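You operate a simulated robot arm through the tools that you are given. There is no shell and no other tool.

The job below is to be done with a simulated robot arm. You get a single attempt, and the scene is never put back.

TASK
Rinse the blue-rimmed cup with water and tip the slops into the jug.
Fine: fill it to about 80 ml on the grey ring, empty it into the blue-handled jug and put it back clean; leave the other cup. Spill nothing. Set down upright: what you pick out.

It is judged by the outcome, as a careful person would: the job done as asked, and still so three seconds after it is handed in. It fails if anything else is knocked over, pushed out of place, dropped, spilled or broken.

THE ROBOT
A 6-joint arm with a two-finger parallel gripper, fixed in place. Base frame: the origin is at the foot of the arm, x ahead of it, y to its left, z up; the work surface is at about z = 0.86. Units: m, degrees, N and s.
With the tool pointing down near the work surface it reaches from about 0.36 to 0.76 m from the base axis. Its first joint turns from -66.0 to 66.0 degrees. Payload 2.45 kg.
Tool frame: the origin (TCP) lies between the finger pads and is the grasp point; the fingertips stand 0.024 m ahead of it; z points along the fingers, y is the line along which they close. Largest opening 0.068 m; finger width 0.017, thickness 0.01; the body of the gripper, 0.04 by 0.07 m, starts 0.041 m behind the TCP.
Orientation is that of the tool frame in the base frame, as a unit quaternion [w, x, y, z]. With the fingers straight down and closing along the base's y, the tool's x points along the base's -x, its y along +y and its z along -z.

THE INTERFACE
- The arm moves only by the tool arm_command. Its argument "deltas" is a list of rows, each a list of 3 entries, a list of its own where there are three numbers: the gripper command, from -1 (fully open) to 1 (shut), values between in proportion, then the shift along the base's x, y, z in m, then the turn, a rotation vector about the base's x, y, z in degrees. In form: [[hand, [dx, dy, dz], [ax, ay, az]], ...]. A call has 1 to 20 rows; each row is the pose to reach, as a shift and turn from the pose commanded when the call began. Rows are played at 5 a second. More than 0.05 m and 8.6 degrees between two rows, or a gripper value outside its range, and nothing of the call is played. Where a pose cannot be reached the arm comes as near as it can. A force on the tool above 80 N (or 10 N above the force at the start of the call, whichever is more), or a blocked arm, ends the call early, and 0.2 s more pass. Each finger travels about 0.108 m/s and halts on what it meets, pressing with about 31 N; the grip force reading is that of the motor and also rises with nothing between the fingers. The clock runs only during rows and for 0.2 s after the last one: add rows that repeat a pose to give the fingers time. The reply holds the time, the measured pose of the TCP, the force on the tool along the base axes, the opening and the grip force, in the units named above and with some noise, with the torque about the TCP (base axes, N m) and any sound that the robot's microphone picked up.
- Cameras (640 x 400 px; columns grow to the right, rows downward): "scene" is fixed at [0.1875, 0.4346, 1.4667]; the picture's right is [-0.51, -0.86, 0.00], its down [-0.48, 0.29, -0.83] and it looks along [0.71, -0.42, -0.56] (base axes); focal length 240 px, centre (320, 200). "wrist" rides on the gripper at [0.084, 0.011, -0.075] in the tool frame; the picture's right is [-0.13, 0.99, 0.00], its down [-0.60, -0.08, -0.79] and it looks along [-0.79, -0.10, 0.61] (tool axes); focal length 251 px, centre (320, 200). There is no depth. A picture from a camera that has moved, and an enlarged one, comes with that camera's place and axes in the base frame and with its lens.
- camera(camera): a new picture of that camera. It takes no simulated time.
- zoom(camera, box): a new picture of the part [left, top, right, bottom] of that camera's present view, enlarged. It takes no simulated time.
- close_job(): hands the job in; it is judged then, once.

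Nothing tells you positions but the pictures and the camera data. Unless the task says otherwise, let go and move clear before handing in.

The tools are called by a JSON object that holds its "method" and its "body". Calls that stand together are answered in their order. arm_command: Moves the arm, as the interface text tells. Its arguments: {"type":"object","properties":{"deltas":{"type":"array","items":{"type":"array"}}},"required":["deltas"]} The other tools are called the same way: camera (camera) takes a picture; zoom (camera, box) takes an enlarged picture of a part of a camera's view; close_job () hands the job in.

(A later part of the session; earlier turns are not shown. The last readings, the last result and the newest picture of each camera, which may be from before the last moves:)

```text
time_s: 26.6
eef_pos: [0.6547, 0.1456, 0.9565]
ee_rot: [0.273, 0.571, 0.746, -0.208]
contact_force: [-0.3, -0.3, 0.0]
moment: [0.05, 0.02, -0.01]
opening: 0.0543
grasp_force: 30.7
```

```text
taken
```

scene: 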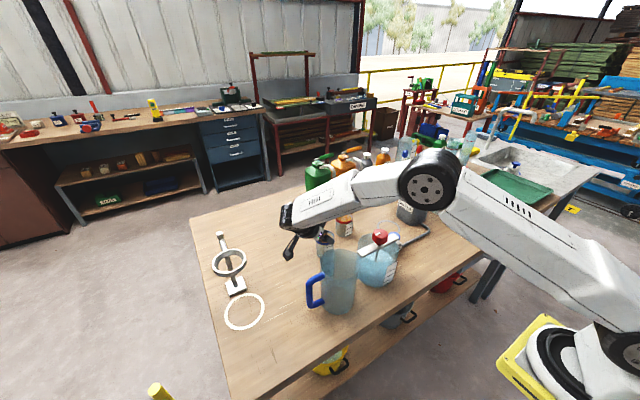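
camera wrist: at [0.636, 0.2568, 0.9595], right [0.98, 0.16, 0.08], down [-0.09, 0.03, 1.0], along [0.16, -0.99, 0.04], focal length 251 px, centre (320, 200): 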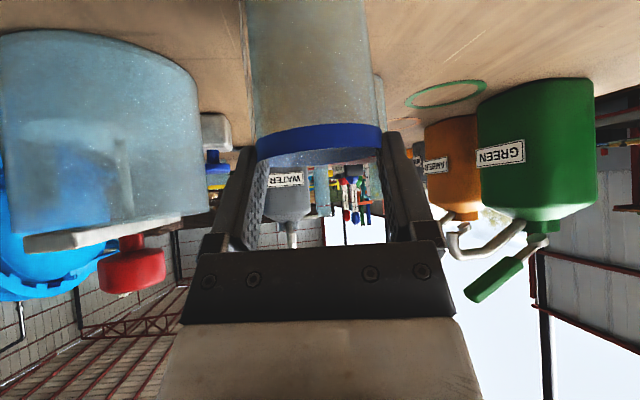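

The wrist view suggests the fingers slid up the cup rather than lifting it: the rim looks lower in the grip and the opening fell to 0.054 m. I'll check closely in the scene view before moving anything.

{"method": "zoom", "body": {"camera": "scene", "box": [280, 190, 380, 270]}}

{"method": "zoom", "body": {"camera": "wrist", "box": [220, 0, 420, 200]}}

```text
5.00 times, centred on (330, 230) of scene
camera zoom: at [0.1875, 0.4346, 1.4667], right [-0.51, -0.86, 0.0], down [-0.48, 0.29, -0.83], along [0.71, -0.42, -0.56], focal length 1199 px, centre (270, 50)
```

zoom: 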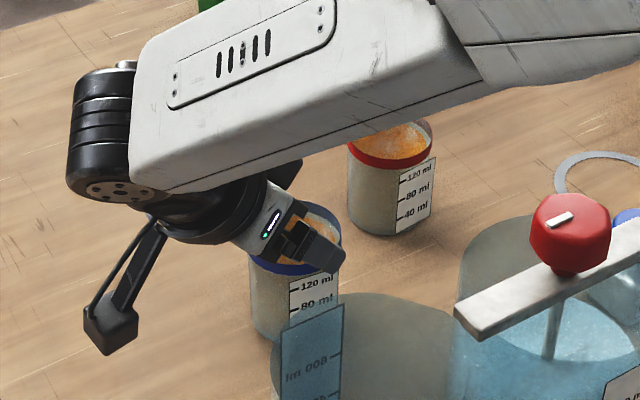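

```text
2.00 times, centred on (320, 100) of wrist
camera zoom: at [0.636, 0.2568, 0.9595], right [0.98, 0.16, 0.08], down [-0.09, 0.03, 1.0], along [0.16, -0.99, 0.04], focal length 503 px, centre (320, 400)
```

zoom: 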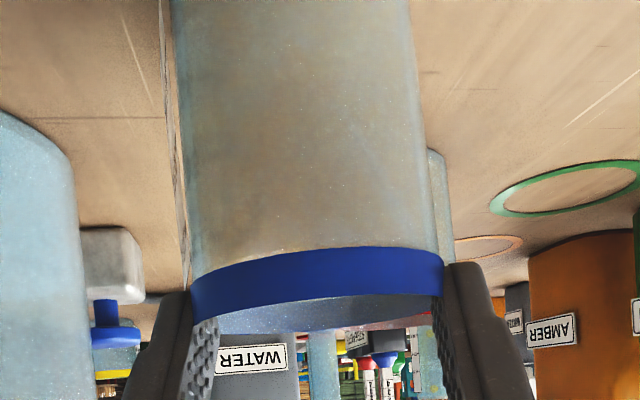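

The fingers appear to be squeezing right at the cup's rim now. I'll look closer to judge whether the cup is on the table or hanging.

{"method": "zoom", "body": {"camera": "scene", "box": [315, 215, 360, 265]}}

{"method": "zoom", "body": {"camera": "wrist", "box": [230, 100, 410, 240]}}

```text
8.00 times, centred on (338, 240) of scene
camera zoom: at [0.1875, 0.4346, 1.4667], right [-0.51, -0.86, 0.0], down [-0.48, 0.29, -0.83], along [0.71, -0.42, -0.56], focal length 1919 px, centre (180, -120)
```

zoom: 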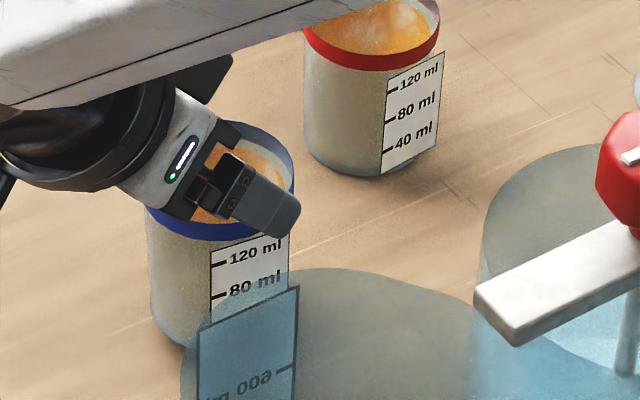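

```text
2.86 times, centred on (320, 170) of wrist
camera zoom: at [0.636, 0.2568, 0.9595], right [0.98, 0.16, 0.08], down [-0.09, 0.03, 1.0], along [0.16, -0.99, 0.04], focal length 718 px, centre (320, 286)
```

zoom: 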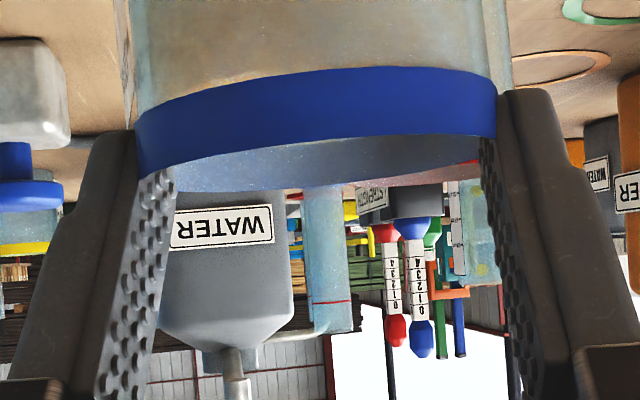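

The cup stands on the table and only its rim is pinched, so the first grip slipped, perhaps because one finger pressed on the raised scale label. I'll let go gently, rise a little and see how the cup now stands.

{"method": "arm_command", "body": {"deltas": [[0, [0, 0, 0], [0, 0, 0]], [-0.5, [0, 0, 0], [0, 0, 0]], [-0.75, [0, 0, 0], [0, 0, 0]], [-1, [0, 0, 0], [0, 0, 0]], [-1, [0, 0, 0], [0, 0, 0]], [-1, [0, 0, 0.02], [0, 0, 0]], [-1, [0, 0, 0.04], [0, 0, 0]], [-1, [0, 0, 0.04], [0, 0, 0]]]}}

{"method": "camera", "body": {"camera": "wrist"}}

{"method": "zoom", "body": {"camera": "scene", "box": [310, 225, 360, 265]}}

```text
time_s: 28.4
eef_pos: [0.6553, 0.1444, 0.9967]
ee_rot: [0.272, 0.572, 0.745, -0.209]
contact_force: [0.5, 0.0, -0.2]
moment: [0.03, 0.01, -0.02]
opening: 0.0681
grasp_force: 0.0
```

```text
taken
camera wrist: at [0.6364, 0.2558, 0.9994], right [0.98, 0.16, 0.08], down [-0.09, 0.03, 1.0], along [0.16, -0.99, 0.04], focal length 251 px, centre (320, 200)
```

wrist: 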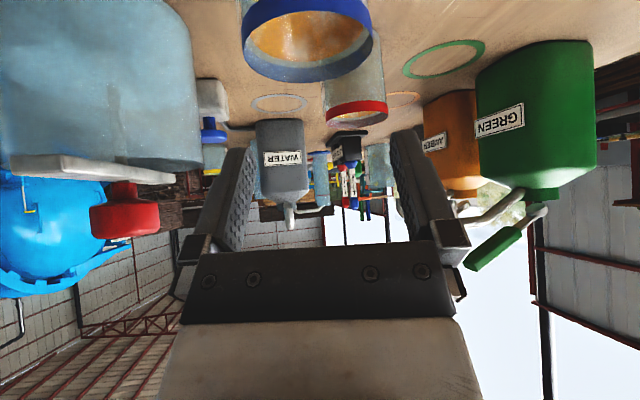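

```text
10.00 times, centred on (335, 245) of scene
camera zoom: at [0.1875, 0.4346, 1.4667], right [-0.51, -0.86, 0.0], down [-0.48, 0.29, -0.83], along [0.71, -0.42, -0.56], focal length 2398 px, centre (170, -250)
```

zoom: 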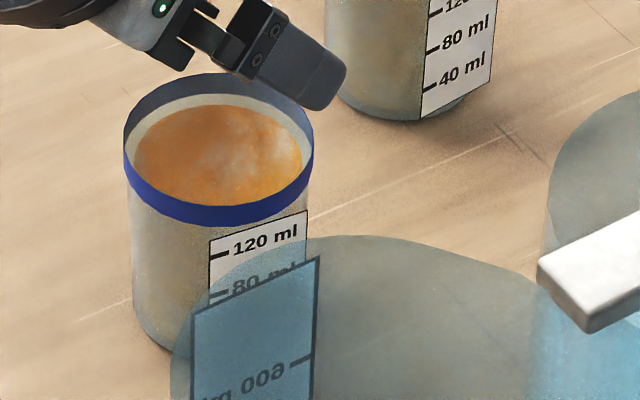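

The cup still stands upright within 1–2 mm of its place, only turned about 14° so that its scale label now faces azimuth ≈172°. I'll turn the tool so one pad meets that flat label squarely, staying above the rim for now.

{"method": "arm_command", "body": {"deltas": [[-1, [0, -0.001, 0.005], [0, 0, -7.7]], [-1, [0, -0.003, 0.005], [0, 0, -15.4]], [-1, [0, -0.0045, 0.005], [0, 0, -23]], [-1, [0, -0.0045, 0.005], [0, 0, -23]]]}}

{"method": "camera", "body": {"camera": "wrist"}}

{"method": "zoom", "body": {"camera": "wrist", "box": [220, 0, 420, 140]}}

```text
time_s: 29.4
eef_pos: [0.6549, 0.1408, 1.0017]
ee_rot: [0.224, 0.71, 0.616, -0.258]
contact_force: [0.3, -0.1, 0.6]
moment: [0.0, -0.03, 0.01]
opening: 0.0678
grasp_force: 0.1
```

```text
taken
camera wrist: at [0.6815, 0.2501, 1.0041], right [0.97, -0.24, 0.08], down [-0.07, 0.06, 1.0], along [-0.24, -0.97, 0.04], focal length 251 px, centre (320, 200)
```

wrist: 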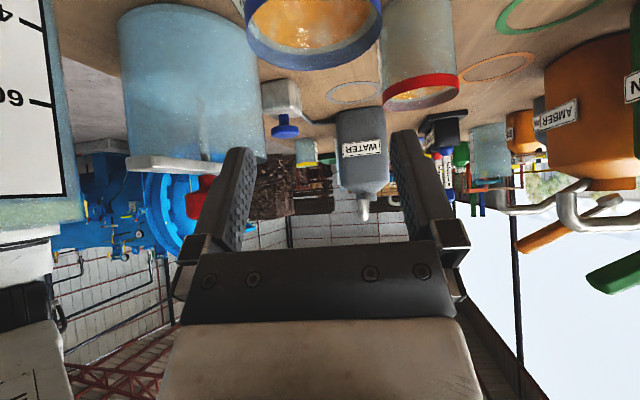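

```text
2.86 times, centred on (320, 70) of wrist
camera zoom: at [0.6815, 0.2501, 1.0041], right [0.97, -0.24, 0.08], down [-0.07, 0.06, 1.0], along [-0.24, -0.97, 0.04], focal length 718 px, centre (320, 571)
```

zoom: 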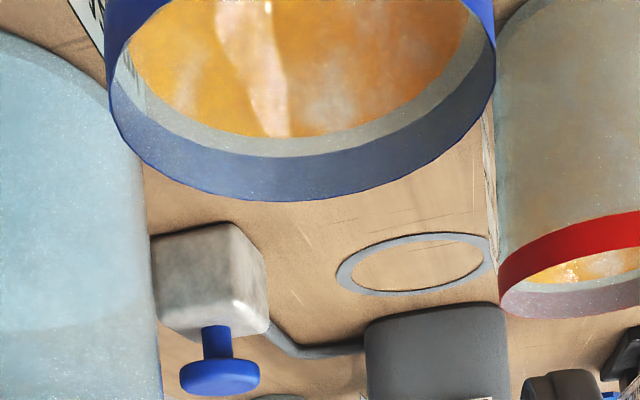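

This yaw is reachable, and the vertical glint inside the cup fits a film on the wall rather than liquid. I'll shift 2 mm along the closing line and lower to just above the rim for another check.

{"method": "arm_command", "body": {"deltas": [[-1, [0.002, 0, -0.01], [0, 0, 0]], [-1, [0.002, 0, -0.025], [0, 0, 0]], [-1, [0.002, 0, -0.04], [0, 0, 0]], [-1, [0.002, 0, -0.047], [0, 0, 0]], [-1, [0.002, 0, -0.047], [0, 0, 0]]]}}

{"method": "zoom", "body": {"camera": "wrist", "box": [200, 0, 440, 200]}}

{"method": "zoom", "body": {"camera": "scene", "box": [280, 190, 380, 270]}}

```text
time_s: 30.6
eef_pos: [0.6566, 0.1413, 0.9541]
ee_rot: [0.226, 0.708, 0.617, -0.259]
contact_force: [-0.2, -0.2, -0.6]
moment: [-0.01, 0.02, 0.0]
opening: 0.0678
grasp_force: 0.1
```

```text
2.00 times, centred on (320, 100) of wrist
camera zoom: at [0.6835, 0.2505, 0.957], right [0.97, -0.24, 0.08], down [-0.07, 0.06, 1.0], along [-0.24, -0.97, 0.04], focal length 503 px, centre (320, 400)
```

zoom: 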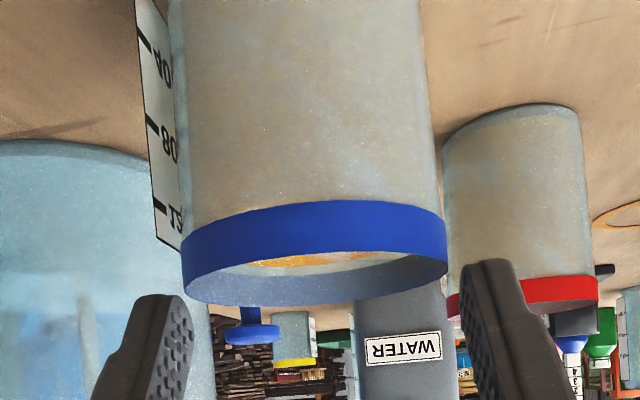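

```text
5.00 times, centred on (330, 230) of scene
camera zoom: at [0.1875, 0.4346, 1.4667], right [-0.51, -0.86, 0.0], down [-0.48, 0.29, -0.83], along [0.71, -0.42, -0.56], focal length 1199 px, centre (270, 50)
```

zoom: 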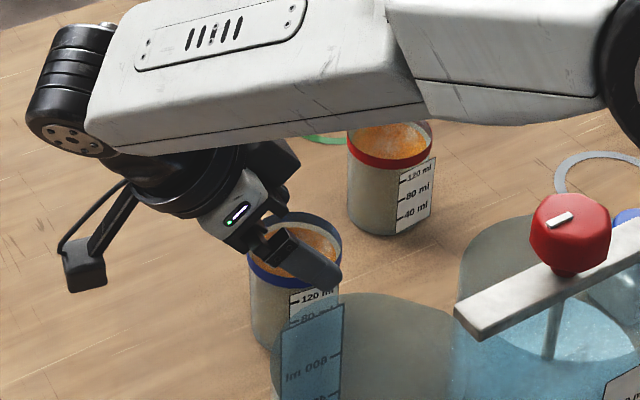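

The cup seems to have turned about 15° into a stabler seating against the pads in the first grip, which hints at a faceted wall. I'll go back up to the yaw of -75° where it had seated, re-centre on the cup at about (0.656, 0.1365), and check before closing.

{"method": "arm_command", "body": {"deltas": [[-1, [0, 0, 0.02], [0, 0, 0]], [-1, [0, 0, 0.045], [0, 0, 0]], [-1, [0, 0, 0.045], [0, 0, 7.7]], [-1, [-0.001, -0.001, 0.045], [0, 0, 15.4]], [-1, [-0.0014, -0.0019, 0.045], [0, 0, 23]], [-1, [-0.0014, -0.0019, 0.045], [0, 0, 23]]]}}

{"method": "arm_command", "body": {"deltas": [[-1, [0, 0, -0.01], [0, 0, 0]], [-1, [0, 0, -0.025], [0, 0, 0]], [-1, [0, 0, -0.04], [0, 0, 0]], [-1, [0, 0, -0.045], [0, 0, 0]], [-1, [0, 0, -0.045], [0, 0, 0]]]}}

{"method": "zoom", "body": {"camera": "wrist", "box": [200, 0, 440, 200]}}

```text
time_s: 32.0
eef_pos: [0.6561, 0.1381, 0.9993]
ee_rot: [0.273, 0.571, 0.746, -0.208]
contact_force: [0.0, 1.0, -0.2]
moment: [0.0, -0.02, 0.0]
opening: 0.068
grasp_force: 0.0
```

```text
time_s: 33.2
eef_pos: [0.6566, 0.1367, 0.9555]
ee_rot: [0.273, 0.571, 0.745, -0.208]
contact_force: [0.0, -0.3, 0.3]
moment: [0.02, -0.01, -0.02]
opening: 0.0681
grasp_force: 0.1
```

```text
2.00 times, centred on (320, 100) of wrist
camera zoom: at [0.6368, 0.2498, 0.9585], right [0.98, 0.16, 0.08], down [-0.09, 0.03, 1.0], along [0.16, -0.99, 0.04], focal length 503 px, centre (320, 400)
```

zoom: 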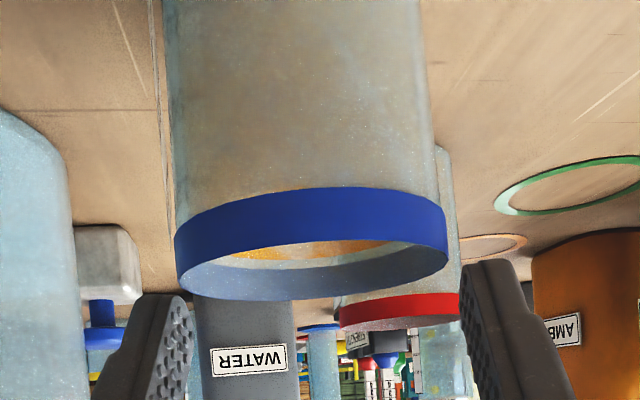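

The cup is centred to within a millimetre. I'll lower to the grip height, close slowly, and read the opening before lifting.

{"method": "arm_command", "body": {"deltas": [[-1, [-0.0005, 0.002, -0.01], [0, 0, 0]], [-1, [-0.0005, 0.002, -0.02], [0, 0, 0]], [-1, [-0.0005, 0.002, -0.03], [0, 0, 0]], [-1, [-0.0005, 0.002, -0.043], [0, 0, 0]], [-1, [-0.0005, 0.002, -0.043], [0, 0, 0]], [-0.85, [-0.0005, 0.002, -0.043], [0, 0, 0]], [-0.7, [-0.0005, 0.002, -0.043], [0, 0, 0]], [-0.5, [-0.0005, 0.002, -0.043], [0, 0, 0]], [0, [-0.0005, 0.002, -0.043], [0, 0, 0]], [0.5, [-0.0005, 0.002, -0.043], [0, 0, 0]], [1, [-0.0005, 0.002, -0.043], [0, 0, 0]], [1, [-0.0005, 0.002, -0.043], [0, 0, 0]], [1, [-0.0005, 0.002, -0.043], [0, 0, 0]]]}}

{"method": "camera", "body": {"camera": "wrist"}}

{"method": "zoom", "body": {"camera": "scene", "box": [280, 190, 380, 270]}}

```text
time_s: 36.0
eef_pos: [0.6554, 0.1394, 0.9126]
ee_rot: [0.272, 0.572, 0.745, -0.209]
contact_force: [0.4, -0.4, -0.6]
moment: [0.0, 0.01, 0.0]
opening: 0.0542
grasp_force: 31.4
```

```text
taken
camera wrist: at [0.6364, 0.2516, 0.9152], right [0.98, 0.16, 0.08], down [-0.09, 0.03, 1.0], along [0.16, -0.99, 0.04], focal length 251 px, centre (320, 200)
```

wrist: 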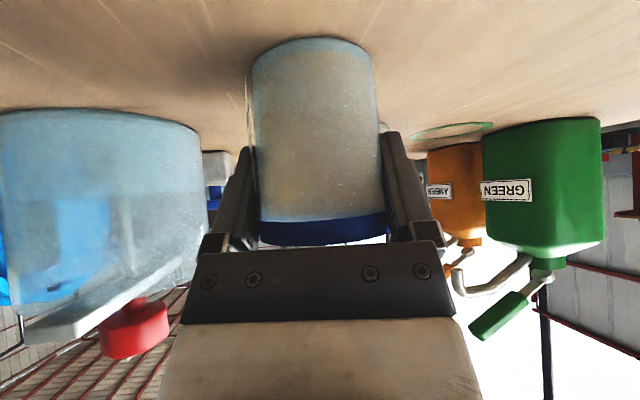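

```text
5.00 times, centred on (330, 230) of scene
camera zoom: at [0.1875, 0.4346, 1.4667], right [-0.51, -0.86, 0.0], down [-0.48, 0.29, -0.83], along [0.71, -0.42, -0.56], focal length 1199 px, centre (270, 50)
```

zoom: 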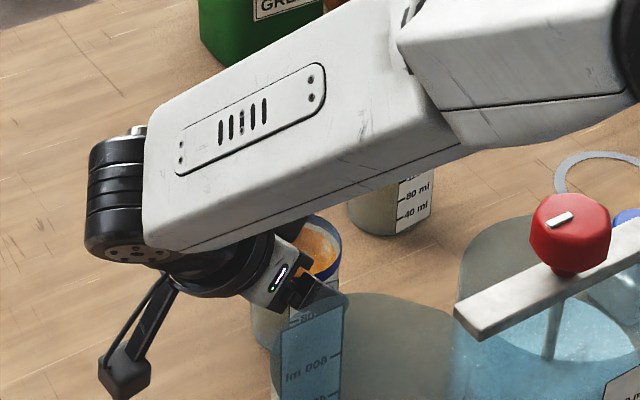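

The opening now reads 0.0542 m, the snug value seen before, so the cup is seated on flat faces. I'll lift just 1 cm slowly and check that it really comes along.

{"method": "arm_command", "body": {"deltas": [[1, [0, 0, 0.002], [0, 0, 0]], [1, [0, 0, 0.004], [0, 0, 0]], [1, [0, 0, 0.006], [0, 0, 0]], [1, [0, 0, 0.008], [0, 0, 0]], [1, [0, 0, 0.01], [0, 0, 0]], [1, [0, 0, 0.01], [0, 0, 0]]]}}

{"method": "camera", "body": {"camera": "wrist"}}

{"method": "zoom", "body": {"camera": "scene", "box": [280, 190, 380, 270]}}

```text
time_s: 37.4
eef_pos: [0.6548, 0.1405, 0.9223]
ee_rot: [0.272, 0.572, 0.745, -0.209]
contact_force: [-0.2, -0.3, -0.5]
moment: [0.0, -0.01, -0.04]
opening: 0.0539
grasp_force: 31.7
```

```text
taken
camera wrist: at [0.6363, 0.2518, 0.9248], right [0.98, 0.16, 0.08], down [-0.09, 0.03, 1.0], along [0.16, -0.99, 0.04], focal length 251 px, centre (320, 200)
```

wrist: 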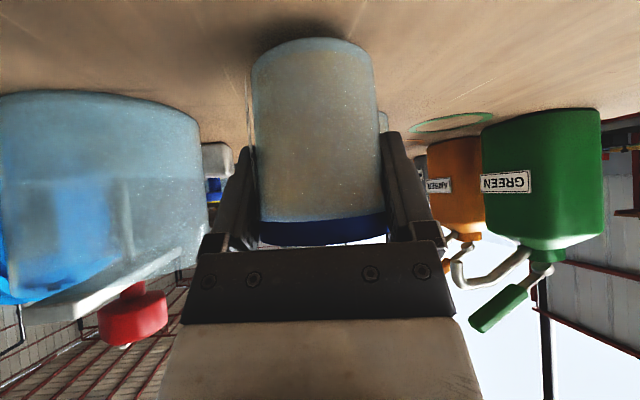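

```text
5.00 times, centred on (330, 230) of scene
camera zoom: at [0.1875, 0.4346, 1.4667], right [-0.51, -0.86, 0.0], down [-0.48, 0.29, -0.83], along [0.71, -0.42, -0.56], focal length 1199 px, centre (270, 50)
```

zoom: 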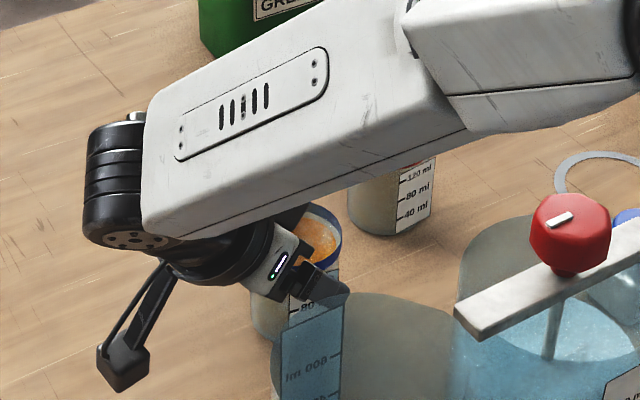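

The cup came up with the gripper this time and it weighs almost nothing, so it is empty. Now I'll raise it well above the red cup, carry it toward the ring, and stop short of the spout.

{"method": "arm_command", "body": {"deltas": [[1, [0, 0, 0.02], [0, 0, 0]], [1, [0, 0, 0.045], [0, 0, 0]], [1, [0, 0, 0.07], [0, 0, 0]], [1, [0, 0, 0.095], [0, 0, 0]], [1, [0, 0, 0.115], [0, 0, 0]], [1, [0, 0, 0.13], [0, 0, 0]], [1, [0, 0, 0.13], [0, 0, 0]]]}}

{"method": "zoom", "body": {"camera": "scene", "box": [240, 150, 460, 290]}}

{"method": "camera", "body": {"camera": "wrist"}}

```text
time_s: 39.0
eef_pos: [0.6553, 0.1404, 1.0522]
ee_rot: [0.272, 0.572, 0.745, -0.208]
contact_force: [0.4, 0.6, -0.9]
moment: [0.02, 0.01, -0.01]
opening: 0.0539
grasp_force: 31.2
```

```text
2.86 times, centred on (350, 220) of scene
camera zoom: at [0.1875, 0.4346, 1.4667], right [-0.51, -0.86, 0.0], down [-0.48, 0.29, -0.83], along [0.71, -0.42, -0.56], focal length 685 px, centre (234, 143)
```

zoom: 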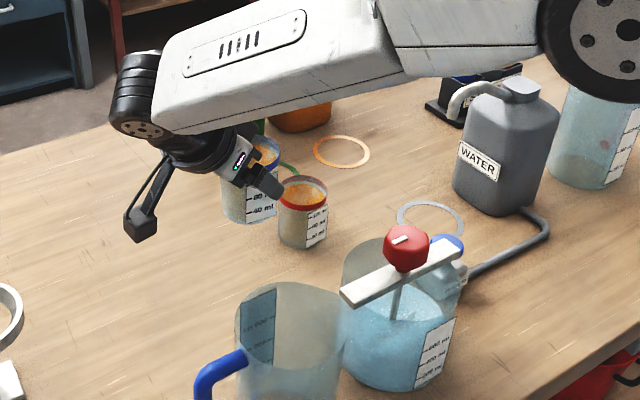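

```text
taken
camera wrist: at [0.6359, 0.2523, 1.0549], right [0.98, 0.16, 0.08], down [-0.09, 0.03, 1.0], along [0.16, -0.99, 0.04], focal length 251 px, centre (320, 200)
```

wrist: 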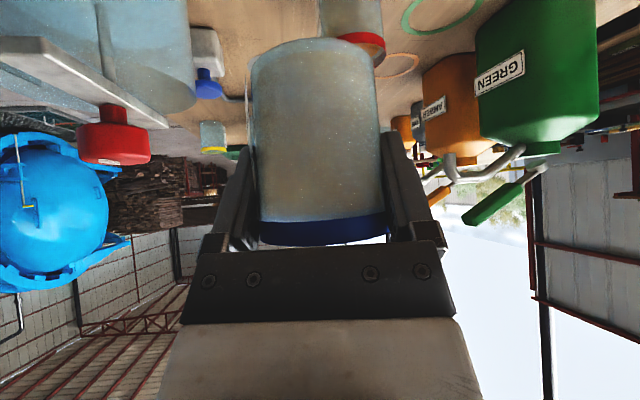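

The cup is held firmly upright above everything. Next I carry it in -y at this height to y ≈ -0.06, short of the spout.

{"method": "arm_command", "body": {"deltas": [[1, [-0.0005, -0.02, 0], [0, 0, 0]], [1, [-0.001, -0.045, 0], [0, 0, 0]], [1, [-0.001, -0.07, 0], [0, 0, 0]], [1, [-0.002, -0.1, 0], [0, 0, 0]], [1, [-0.002, -0.13, 0], [0, 0, 0]], [1, [-0.003, -0.16, 0], [0, 0, 0]], [1, [-0.003, -0.185, 0], [0, 0, 0]], [1, [-0.003, -0.2, 0], [0, 0, 0]], [1, [-0.003, -0.2, 0], [0, 0, 0]]]}}

{"method": "camera", "body": {"camera": "scene"}}

{"method": "camera", "body": {"camera": "wrist"}}

```text
time_s: 41.0
eef_pos: [0.6543, -0.0601, 1.052]
ee_rot: [0.273, 0.572, 0.745, -0.209]
contact_force: [0.8, -0.1, -0.6]
moment: [-0.03, 0.0, 0.04]
opening: 0.054
grasp_force: 31.4
```

```text
taken
```

scene: 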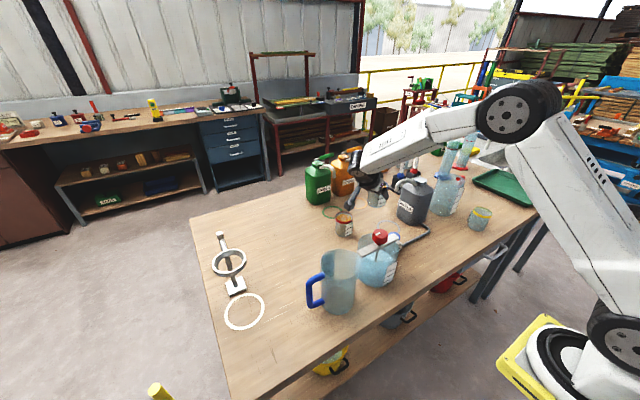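

```text
taken
camera wrist: at [0.635, 0.0523, 1.0551], right [0.98, 0.16, 0.08], down [-0.09, 0.03, 1.0], along [0.16, -0.99, 0.04], focal length 251 px, centre (320, 200)
```

wrist: 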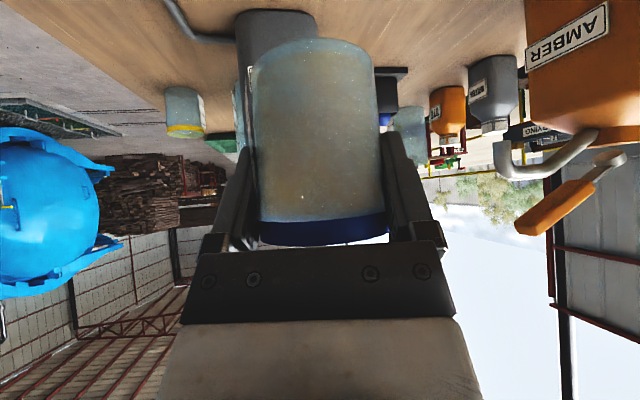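

I'm short of the spout with the cup high. I'll check the scene close-up before lowering.

{"method": "zoom", "body": {"camera": "scene", "box": [320, 130, 460, 260]}}

```text
3.08 times, centred on (390, 195) of scene
camera zoom: at [0.1876, 0.4346, 1.4667], right [-0.51, -0.86, 0.0], down [-0.48, 0.29, -0.83], along [0.71, -0.42, -0.56], focal length 738 px, centre (105, 215)
```

zoom: 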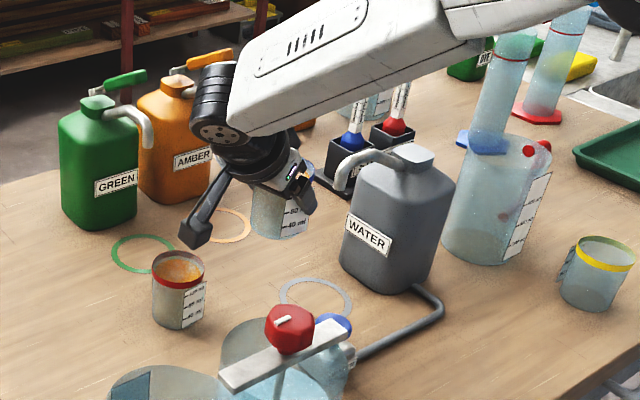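

There is about 7 cm between fingertips and spout, so I lower straight down here to carry height just above the table.

{"method": "arm_command", "body": {"deltas": [[1, [0, 0, -0.02], [0, 0, 0]], [1, [-0.0005, 0, -0.045], [0, 0, 0]], [1, [-0.001, 0, -0.07], [0, 0, 0]], [1, [-0.0015, 0, -0.095], [0, 0, 0]], [1, [-0.0015, 0, -0.112], [0, 0, 0]], [1, [-0.0015, 0, -0.12], [0, 0, 0]], [1, [-0.0015, 0, -0.12], [0, 0, 0]]]}}

{"method": "zoom", "body": {"camera": "scene", "box": [320, 150, 440, 250]}}

{"method": "camera", "body": {"camera": "wrist"}}

```text
time_s: 42.6
eef_pos: [0.6519, -0.0595, 0.9317]
ee_rot: [0.272, 0.572, 0.745, -0.208]
contact_force: [-0.4, -0.1, -0.8]
moment: [0.03, -0.01, 0.01]
opening: 0.0538
grasp_force: 31.3
```

```text
4.00 times, centred on (380, 200) of scene
camera zoom: at [0.1875, 0.4346, 1.4667], right [-0.51, -0.86, 0.0], down [-0.48, 0.29, -0.83], along [0.71, -0.42, -0.56], focal length 959 px, centre (80, 200)
```

zoom: 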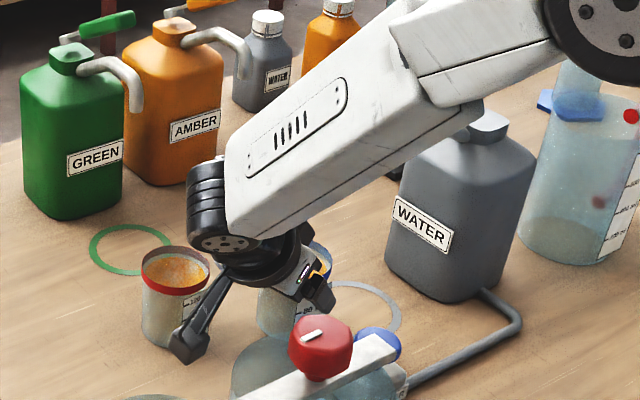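

```text
taken
camera wrist: at [0.6336, 0.0517, 0.9349], right [0.98, 0.16, 0.08], down [-0.09, 0.03, 1.0], along [0.16, -0.99, 0.04], focal length 251 px, centre (320, 200)
```

wrist: 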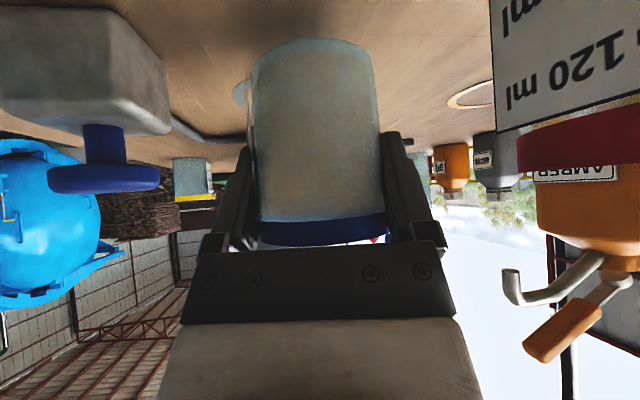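

Clearances look fine: camera between button block and red cup, cup just above the table. I move in toward the ring in two stages.

{"method": "arm_command", "body": {"deltas": [[1, [0, -0.015, 0], [0, 0, 0]], [1, [0, -0.03, 0], [0, 0, 0]], [1, [0, -0.045, 0], [0, 0, 0]], [1, [0, -0.055, 0], [0, 0, 0]], [1, [0, -0.055, 0], [0, 0, 0]]]}}

{"method": "zoom", "body": {"camera": "scene", "box": [340, 150, 440, 250]}}

{"method": "camera", "body": {"camera": "wrist"}}

```text
time_s: 43.8
eef_pos: [0.6524, -0.1151, 0.932]
ee_rot: [0.272, 0.572, 0.746, -0.208]
contact_force: [0.3, -1.2, 0.1]
moment: [0.04, -0.02, 0.0]
opening: 0.0541
grasp_force: 31.0
```

```text
4.00 times, centred on (390, 200) of scene
camera zoom: at [0.1875, 0.4346, 1.4667], right [-0.51, -0.86, 0.0], down [-0.48, 0.29, -0.83], along [0.71, -0.42, -0.56], focal length 959 px, centre (40, 200)
```

zoom: 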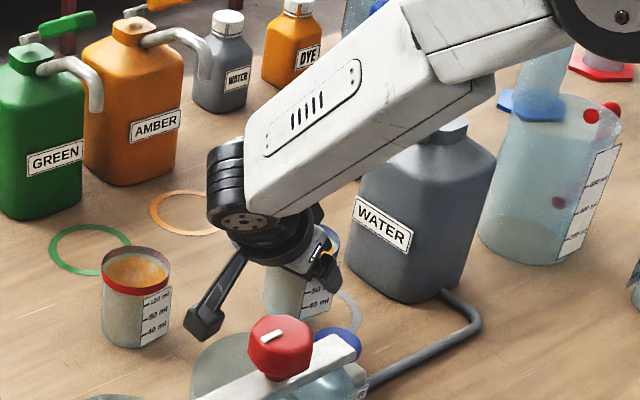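

```text
taken
camera wrist: at [0.6323, -0.0034, 0.935], right [0.98, 0.16, 0.08], down [-0.09, 0.03, 1.0], along [0.16, -0.99, 0.04], focal length 251 px, centre (320, 200)
```

wrist: 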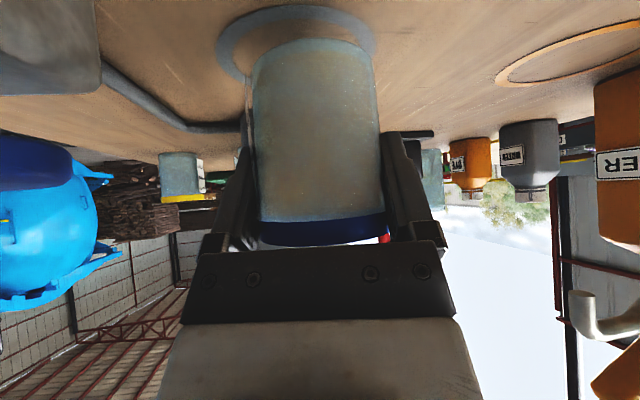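

The ring centre reads (0.650, -0.149) from this view. I'll move the last 3 cm over it and lower gently to just about touch.

{"method": "arm_command", "body": {"deltas": [[1, [-0.001, -0.01, 0], [0, 0, 0]], [1, [-0.002, -0.02, 0], [0, 0, 0]], [1, [-0.0025, -0.031, 0], [0, 0, 0]], [1, [-0.0025, -0.031, 0], [0, 0, 0]], [1, [-0.0025, -0.031, -0.008], [0, 0, 0]], [1, [-0.0025, -0.031, -0.014], [0, 0, 0]], [1, [-0.0025, -0.031, -0.018], [0, 0, 0]], [1, [-0.0025, -0.031, -0.018], [0, 0, 0]]]}}

{"method": "zoom", "body": {"camera": "scene", "box": [340, 150, 440, 250]}}

{"method": "camera", "body": {"camera": "wrist"}}

```text
time_s: 45.6
eef_pos: [0.6481, -0.1466, 0.912]
ee_rot: [0.272, 0.572, 0.745, -0.208]
contact_force: [1.1, -0.5, 0.1]
moment: [-0.04, 0.02, -0.02]
opening: 0.054
grasp_force: 30.3
```

```text
4.00 times, centred on (390, 200) of scene
camera zoom: at [0.1875, 0.4346, 1.4667], right [-0.51, -0.86, 0.0], down [-0.48, 0.29, -0.83], along [0.71, -0.42, -0.56], focal length 959 px, centre (40, 200)
```

zoom: 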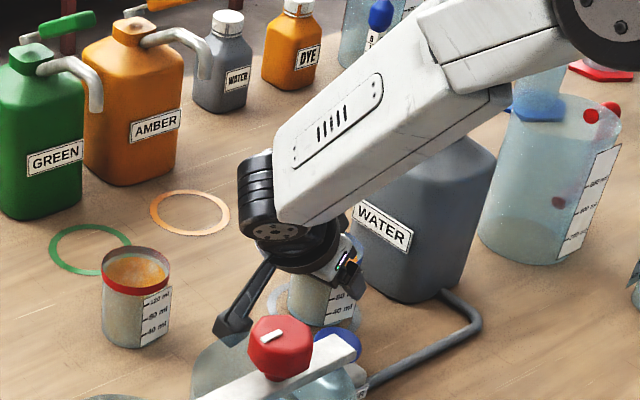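

```text
taken
camera wrist: at [0.6291, -0.0342, 0.9164], right [0.98, 0.16, 0.08], down [-0.09, 0.03, 1.0], along [0.16, -0.99, 0.04], focal length 251 px, centre (320, 200)
```

wrist: 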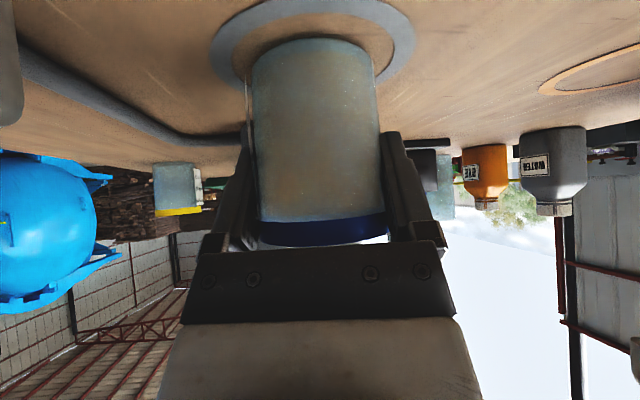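

The cup stands nearly centred in the ring. I'll nudge it 3 mm toward me, set it down the last 2 mm, and open the fingers.

{"method": "arm_command", "body": {"deltas": [[1, [0.001, 0.003, 0.001], [0, 0, 0]], [1, [0.001, 0.003, -0.001], [0, 0, 0]], [1, [0.001, 0.003, -0.002], [0, 0, 0]], [1, [0.001, 0.003, -0.002], [0, 0, 0]], [0.3, [0.001, 0.003, -0.002], [0, 0, 0]], [-0.3, [0.001, 0.003, -0.002], [0, 0, 0]], [-0.65, [0.001, 0.003, -0.002], [0, 0, 0]], [-0.8, [0.001, 0.003, -0.002], [0, 0, 0]], [-1, [0.001, 0.003, -0.002], [0, 0, 0]], [-1, [0.001, 0.003, -0.002], [0, 0, 0]]]}}

{"method": "camera", "body": {"camera": "wrist"}}

```text
time_s: 47.8
eef_pos: [0.6491, -0.1441, 0.9107]
ee_rot: [0.271, 0.572, 0.745, -0.209]
contact_force: [0.3, -0.1, -0.7]
moment: [0.02, 0.0, -0.02]
opening: 0.068
grasp_force: 0.1
```

```text
taken
camera wrist: at [0.6308, -0.031, 0.9149], right [0.98, 0.16, 0.08], down [-0.09, 0.03, 1.0], along [0.16, -0.99, 0.04], focal length 251 px, centre (320, 200)
```

wrist: 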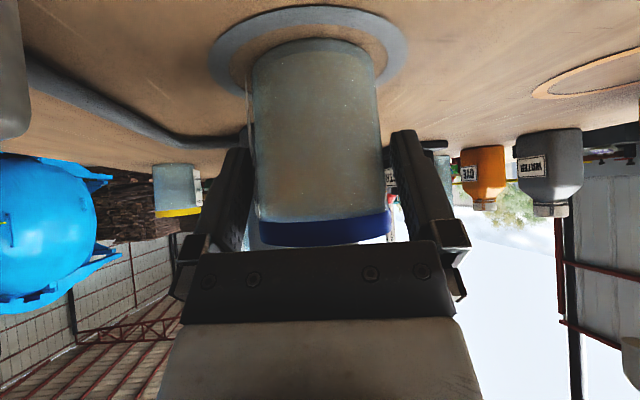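

The cup stands released in the ring under the spout. I retreat back and up along the tool axis, away from both cup and spout.

{"method": "arm_command", "body": {"deltas": [[-1, [-0.003, 0.011, 0.013], [0, 0, 0]], [-1, [-0.006, 0.022, 0.027], [0, 0, 0]], [-1, [-0.009, 0.034, 0.041], [0, 0, 0]], [-1, [-0.013, 0.049, 0.06], [0, 0, 0]], [-1, [-0.015, 0.06, 0.075], [0, 0, 0]], [-1, [-0.015, 0.06, 0.075], [0, 0, 0]]]}}

{"method": "camera", "body": {"camera": "wrist"}}

{"method": "zoom", "body": {"camera": "scene", "box": [340, 140, 460, 250]}}

```text
time_s: 49.2
eef_pos: [0.6343, -0.0843, 0.9869]
ee_rot: [0.272, 0.572, 0.745, -0.208]
contact_force: [0.5, -0.4, 0.2]
moment: [-0.01, 0.03, -0.01]
opening: 0.0679
grasp_force: 0.1
```

```text
taken
camera wrist: at [0.6148, 0.0288, 0.9906], right [0.98, 0.16, 0.08], down [-0.09, 0.03, 1.0], along [0.16, -0.99, 0.04], focal length 251 px, centre (320, 200)
```

wrist: 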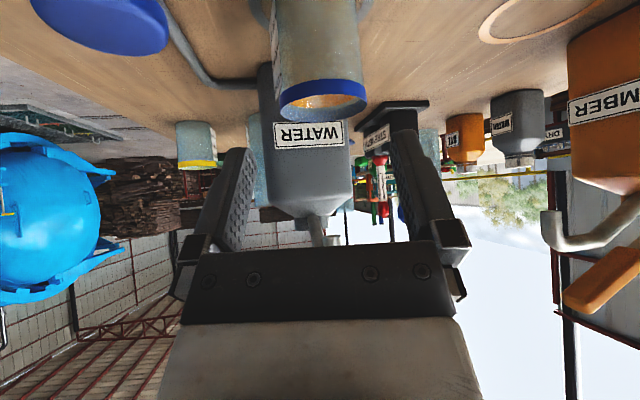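

```text
3.64 times, centred on (400, 195) of scene
camera zoom: at [0.1875, 0.4347, 1.4667], right [-0.51, -0.86, 0.0], down [-0.48, 0.29, -0.83], along [0.71, -0.42, -0.56], focal length 872 px, centre (29, 218)
```

zoom: 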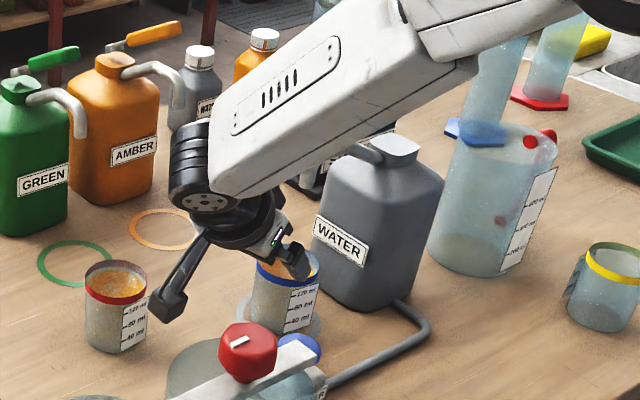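

The cup stands in the ring beneath the spout with its label readable from the -x side. I rise clear and turn the tool straight down with yaw 0 to work the button.

{"method": "arm_command", "body": {"deltas": [[-1, [-0.002, 0.01, 0.04], [0, 0, 0]], [-1, [-0.005, 0.025, 0.08], [0, 0, 0]], [-1, [-0.015, 0.035, 0.12], [0, 0, 0]], [-1, [-0.025, 0.04, 0.16], [0, 0, 0]], [-1, [-0.035, 0.04, 0.2], [0, 0, 0]], [-1, [-0.035, 0.04, 0.2], [7.73, 2.07, 0]], [-1, [-0.035, 0.04, 0.2], [15.46, 4.14, 0]], [-1, [-0.035, 0.04, 0.2], [23.18, 6.22, 0]], [-1, [-0.035, 0.04, 0.2], [30.91, 8.29, 0]], [-1, [-0.035, 0.04, 0.2], [38.64, 10.36, 0]], [-1, [-0.035, 0.04, 0.2], [38.64, 10.36, 0]]]}}

{"method": "arm_command", "body": {"deltas": [[0, [-0.01, 0, 0], [0, 0, 8.3]], [1, [-0.02, 0, 0], [0, 0, 16.6]], [1, [-0.03, -0.01, 0], [0, 0, 24.9]], [1, [-0.04, -0.02, 0], [0, 0, 33.2]], [1, [-0.04, -0.03, 0], [0, 0, 41.5]], [1, [-0.04, -0.035, 0], [0, 0, 49.8]], [1, [-0.04, -0.035, 0], [0, 0, 58.1]], [1, [-0.04, -0.035, 0], [0, 0, 66.4]], [1, [-0.04, -0.035, 0], [0, 0, 75]], [1, [-0.04, -0.035, 0], [0, 0, 75]]]}}

{"method": "camera", "body": {"camera": "wrist"}}

{"method": "camera", "body": {"camera": "scene"}}

```text
time_s: 51.6
eef_pos: [0.5994, -0.0433, 1.1864]
ee_rot: [0.0, 0.608, 0.794, 0.001]
contact_force: [0.1, 1.0, 0.3]
moment: [-0.04, -0.01, 0.0]
opening: 0.0679
grasp_force: 0.0
```

```text
time_s: 53.8
eef_pos: [0.5599, -0.0783, 1.1876]
ee_rot: [0.001, -0.002, 1.0, 0.0]
contact_force: [1.2, 0.3, -0.4]
moment: [-0.03, 0.0, 0.05]
opening: 0.0
grasp_force: 24.3
```

```text
taken
camera wrist: at [0.475, -0.0671, 1.2616], right [0.13, 0.99, 0.0], down [0.6, -0.08, 0.79], along [0.79, -0.1, -0.61], focal length 251 px, centre (320, 200)
```

wrist: 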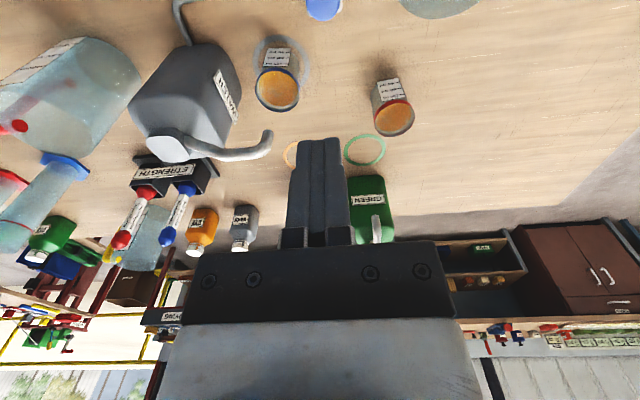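

```text
taken
```

scene: 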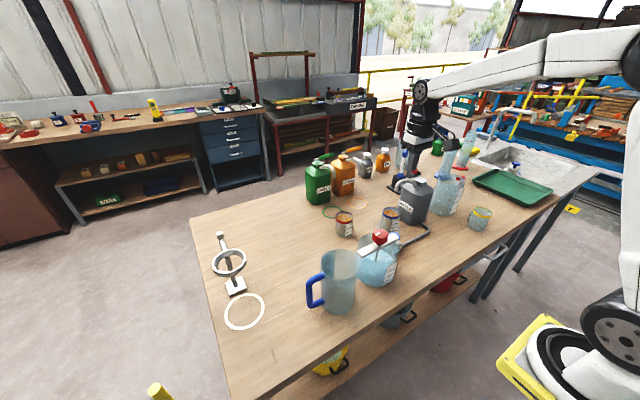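

I see the button at the top of the wrist view, roughly under the closed fingertips. I'll lower partway and fix its place more exactly.

{"method": "arm_command", "body": {"deltas": [[1, [0, 0, -0.04], [0, 0, 0]], [1, [0, 0, -0.08], [0, 0, 0]], [1, [0, 0, -0.12], [0, 0, 0]], [1, [0, 0, -0.15], [0, 0, 0]], [1, [0, 0, -0.17], [0, 0, 0]], [1, [0, 0, -0.17], [0, 0, 0]]]}}

{"method": "camera", "body": {"camera": "wrist"}}

{"method": "zoom", "body": {"camera": "wrist", "box": [200, 0, 440, 160]}}

{"method": "zoom", "body": {"camera": "scene", "box": [340, 140, 460, 260]}}

```text
time_s: 55.2
eef_pos: [0.5579, -0.078, 1.0163]
ee_rot: [0.0, 0.0, 1.0, 0.0]
contact_force: [-0.4, 0.0, 0.8]
moment: [0.0, -0.02, 0.0]
opening: 0.0
grasp_force: 23.4
```

```text
taken
camera wrist: at [0.4734, -0.0667, 1.0907], right [0.13, 0.99, 0.0], down [0.6, -0.08, 0.79], along [0.79, -0.1, -0.61], focal length 251 px, centre (320, 200)
```

wrist: 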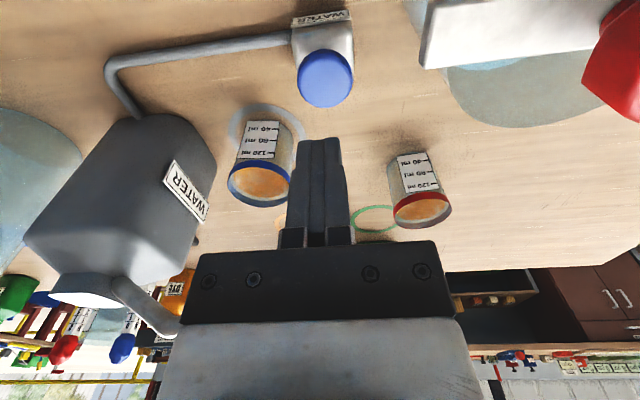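

```text
2.50 times, centred on (320, 80) of wrist
camera zoom: at [0.4734, -0.0667, 1.0907], right [0.13, 0.99, 0.0], down [0.6, -0.08, 0.79], along [0.79, -0.1, -0.61], focal length 629 px, centre (320, 500)
```

zoom: 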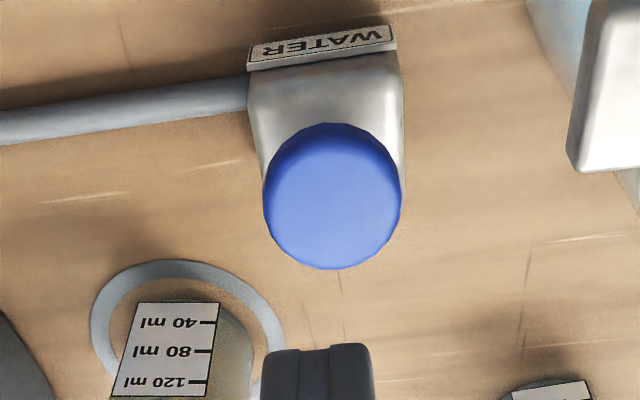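

```text
3.33 times, centred on (400, 200) of scene
camera zoom: at [0.1875, 0.4346, 1.4667], right [-0.51, -0.86, 0.0], down [-0.48, 0.29, -0.83], along [0.71, -0.42, -0.56], focal length 800 px, centre (53, 200)
```

zoom: 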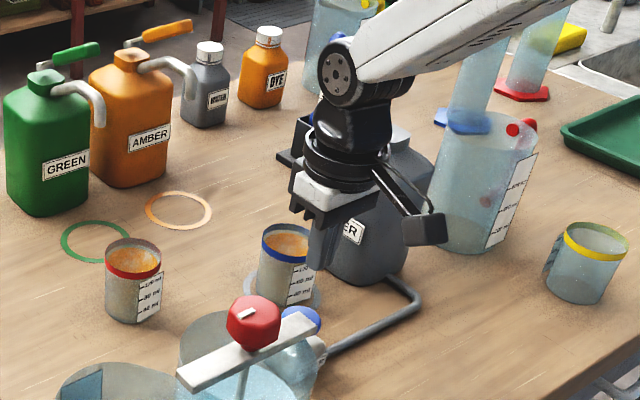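

The button base is labelled WATER, and its top is at about (0.559, -0.074). I shift 4 mm in y and lower until the fingertips are just above it.

{"method": "arm_command", "body": {"deltas": [[1, [0.001, 0.004, -0.02], [0, 0, 0]], [1, [0.001, 0.004, -0.04], [0, 0, 0]], [1, [0.001, 0.004, -0.055], [0, 0, 0]], [1, [0.001, 0.004, -0.06], [0, 0, 0]], [1, [0.001, 0.004, -0.06], [0, 0, 0]]]}}

{"method": "camera", "body": {"camera": "wrist"}}

{"method": "zoom", "body": {"camera": "wrist", "box": [220, 80, 400, 220]}}

{"method": "zoom", "body": {"camera": "scene", "box": [360, 180, 440, 260]}}

```text
time_s: 56.4
eef_pos: [0.5603, -0.0732, 0.9568]
ee_rot: [0.0, 0.0, 1.0, 0.0]
contact_force: [0.7, -0.5, -0.5]
moment: [-0.01, -0.01, -0.02]
opening: 0.0
grasp_force: 23.9
```

```text
taken
camera wrist: at [0.475, -0.0626, 1.0304], right [0.13, 0.99, 0.0], down [0.6, -0.08, 0.79], along [0.79, -0.1, -0.61], focal length 251 px, centre (320, 200)
```

wrist: 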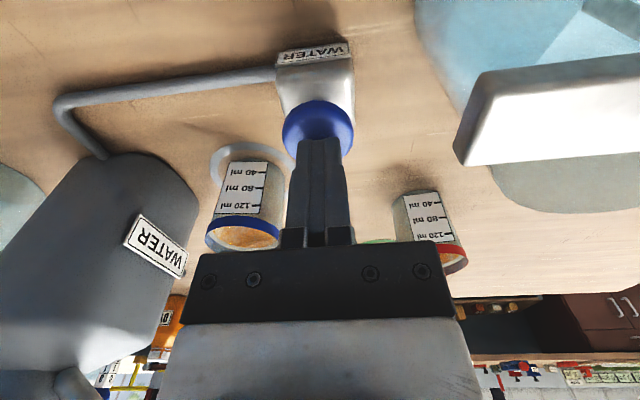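

```text
2.86 times, centred on (310, 150) of wrist
camera zoom: at [0.475, -0.0626, 1.0304], right [0.13, 0.99, 0.0], down [0.6, -0.08, 0.79], along [0.79, -0.1, -0.61], focal length 718 px, centre (349, 343)
```

zoom: 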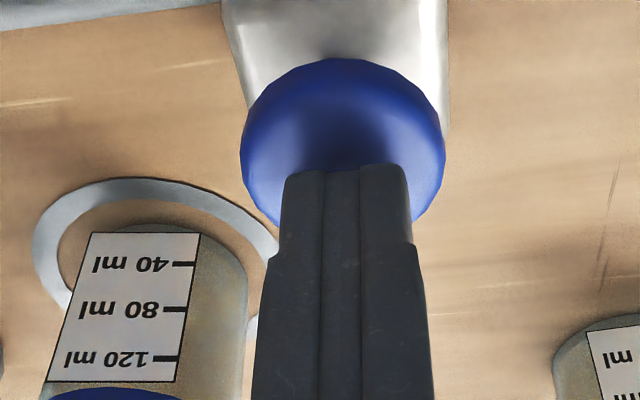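

```text
5.00 times, centred on (400, 220) of scene
camera zoom: at [0.1875, 0.4346, 1.4667], right [-0.51, -0.86, 0.0], down [-0.48, 0.29, -0.83], along [0.71, -0.42, -0.56], focal length 1199 px, centre (-80, 100)
```

zoom: 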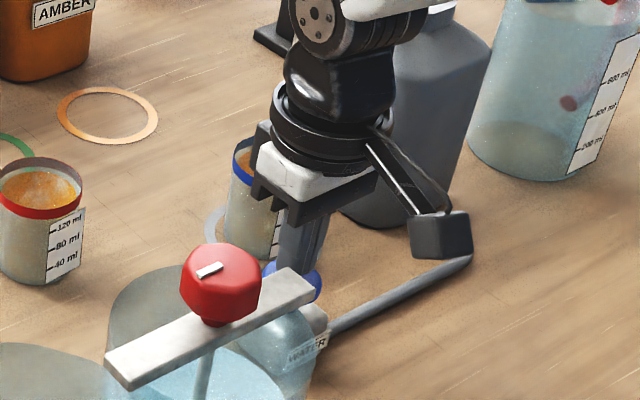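

The closed fingertips sit centred above the button and I can read the cup's 40/80/120 marks in this view. I'll press down in small steps, checking force and water after each.

{"method": "arm_command", "body": {"deltas": [[1, [0, 0, -0.004], [0, 0, 0]]]}}

{"method": "arm_command", "body": {"deltas": [[1, [0, 0, -0.003], [0, 0, 0]]]}}

{"method": "zoom", "body": {"camera": "wrist", "box": [180, 80, 400, 260]}}

```text
time_s: 56.8
eef_pos: [0.5588, -0.0743, 0.9515]
ee_rot: [0.001, 0.0, 1.0, 0.0]
contact_force: [-1.1, -0.4, 0.6]
moment: [0.02, 0.0, 0.03]
opening: 0.0001
grasp_force: 23.7
```

```text
time_s: 57.2
eef_pos: [0.559, -0.0746, 0.9489]
ee_rot: [0.0, 0.0, 1.0, 0.0]
contact_force: [-0.6, 0.8, 0.6]
moment: [0.01, 0.02, -0.01]
opening: 0.0
grasp_force: 23.6
```

```text
2.22 times, centred on (290, 170) of wrist
camera zoom: at [0.475, -0.0628, 1.0242], right [0.13, 0.99, 0.0], down [0.6, -0.08, 0.79], along [0.79, -0.1, -0.61], focal length 559 px, centre (387, 267)
```

zoom: 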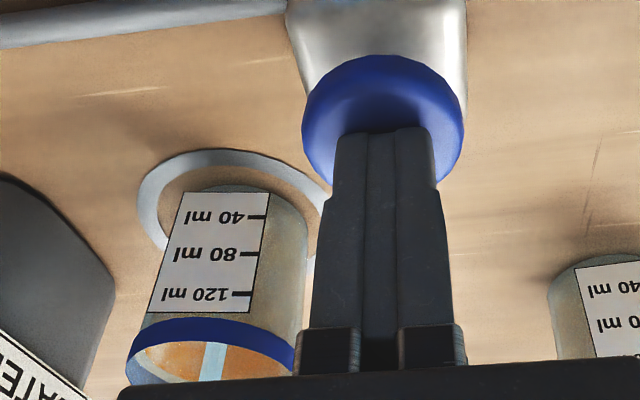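

A pale-blue stream now shows at the cup's mouth, so the water seems to be running. I'll look closely at the level before letting any more time pass.

{"method": "zoom", "body": {"camera": "wrist", "box": [200, 130, 300, 250]}}

{"method": "zoom", "body": {"camera": "scene", "box": [370, 170, 430, 240]}}

```text
3.33 times, centred on (250, 190) of wrist
camera zoom: at [0.475, -0.0628, 1.0242], right [0.13, 0.99, 0.0], down [0.6, -0.08, 0.79], along [0.79, -0.1, -0.61], focal length 838 px, centre (553, 233)
```

zoom: 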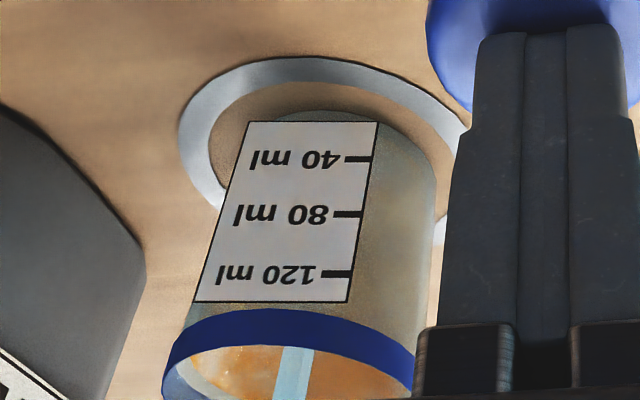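

```text
5.71 times, centred on (400, 205) of scene
camera zoom: at [0.1875, 0.4347, 1.4667], right [-0.51, -0.86, 0.0], down [-0.48, 0.29, -0.83], along [0.71, -0.42, -0.56], focal length 1370 px, centre (-137, 171)
```

zoom: 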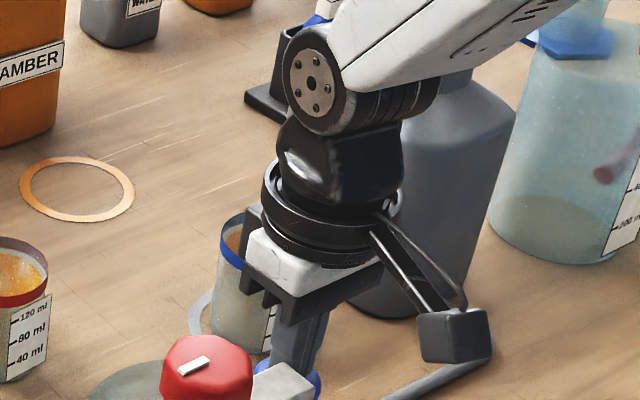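

The stream falls inside the cup. I'll hold for one short tick and read the level again.

{"method": "arm_command", "body": {"deltas": [[1, [0, 0, 0], [0, 0, 0]]]}}

{"method": "zoom", "body": {"camera": "wrist", "box": [200, 130, 300, 250]}}

```text
time_s: 57.6
eef_pos: [0.5598, -0.0743, 0.9489]
ee_rot: [0.001, 0.0, 1.0, -0.001]
contact_force: [0.3, 0.5, 0.9]
moment: [0.05, -0.01, -0.03]
opening: 0.0
grasp_force: 23.2
```

```text
3.33 times, centred on (250, 190) of wrist
camera zoom: at [0.475, -0.0628, 1.0241], right [0.13, 0.99, 0.0], down [0.6, -0.08, 0.79], along [0.79, -0.1, -0.61], focal length 838 px, centre (553, 233)
```

zoom: 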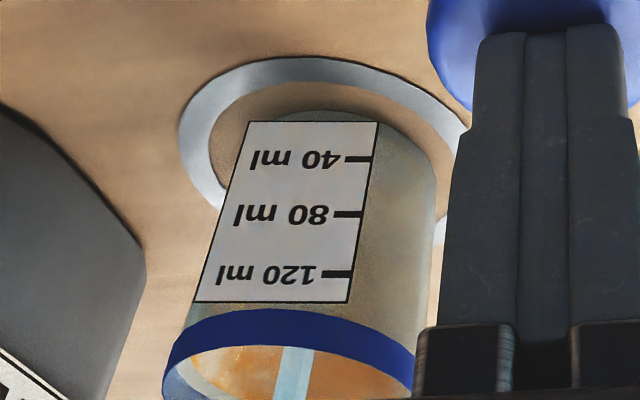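

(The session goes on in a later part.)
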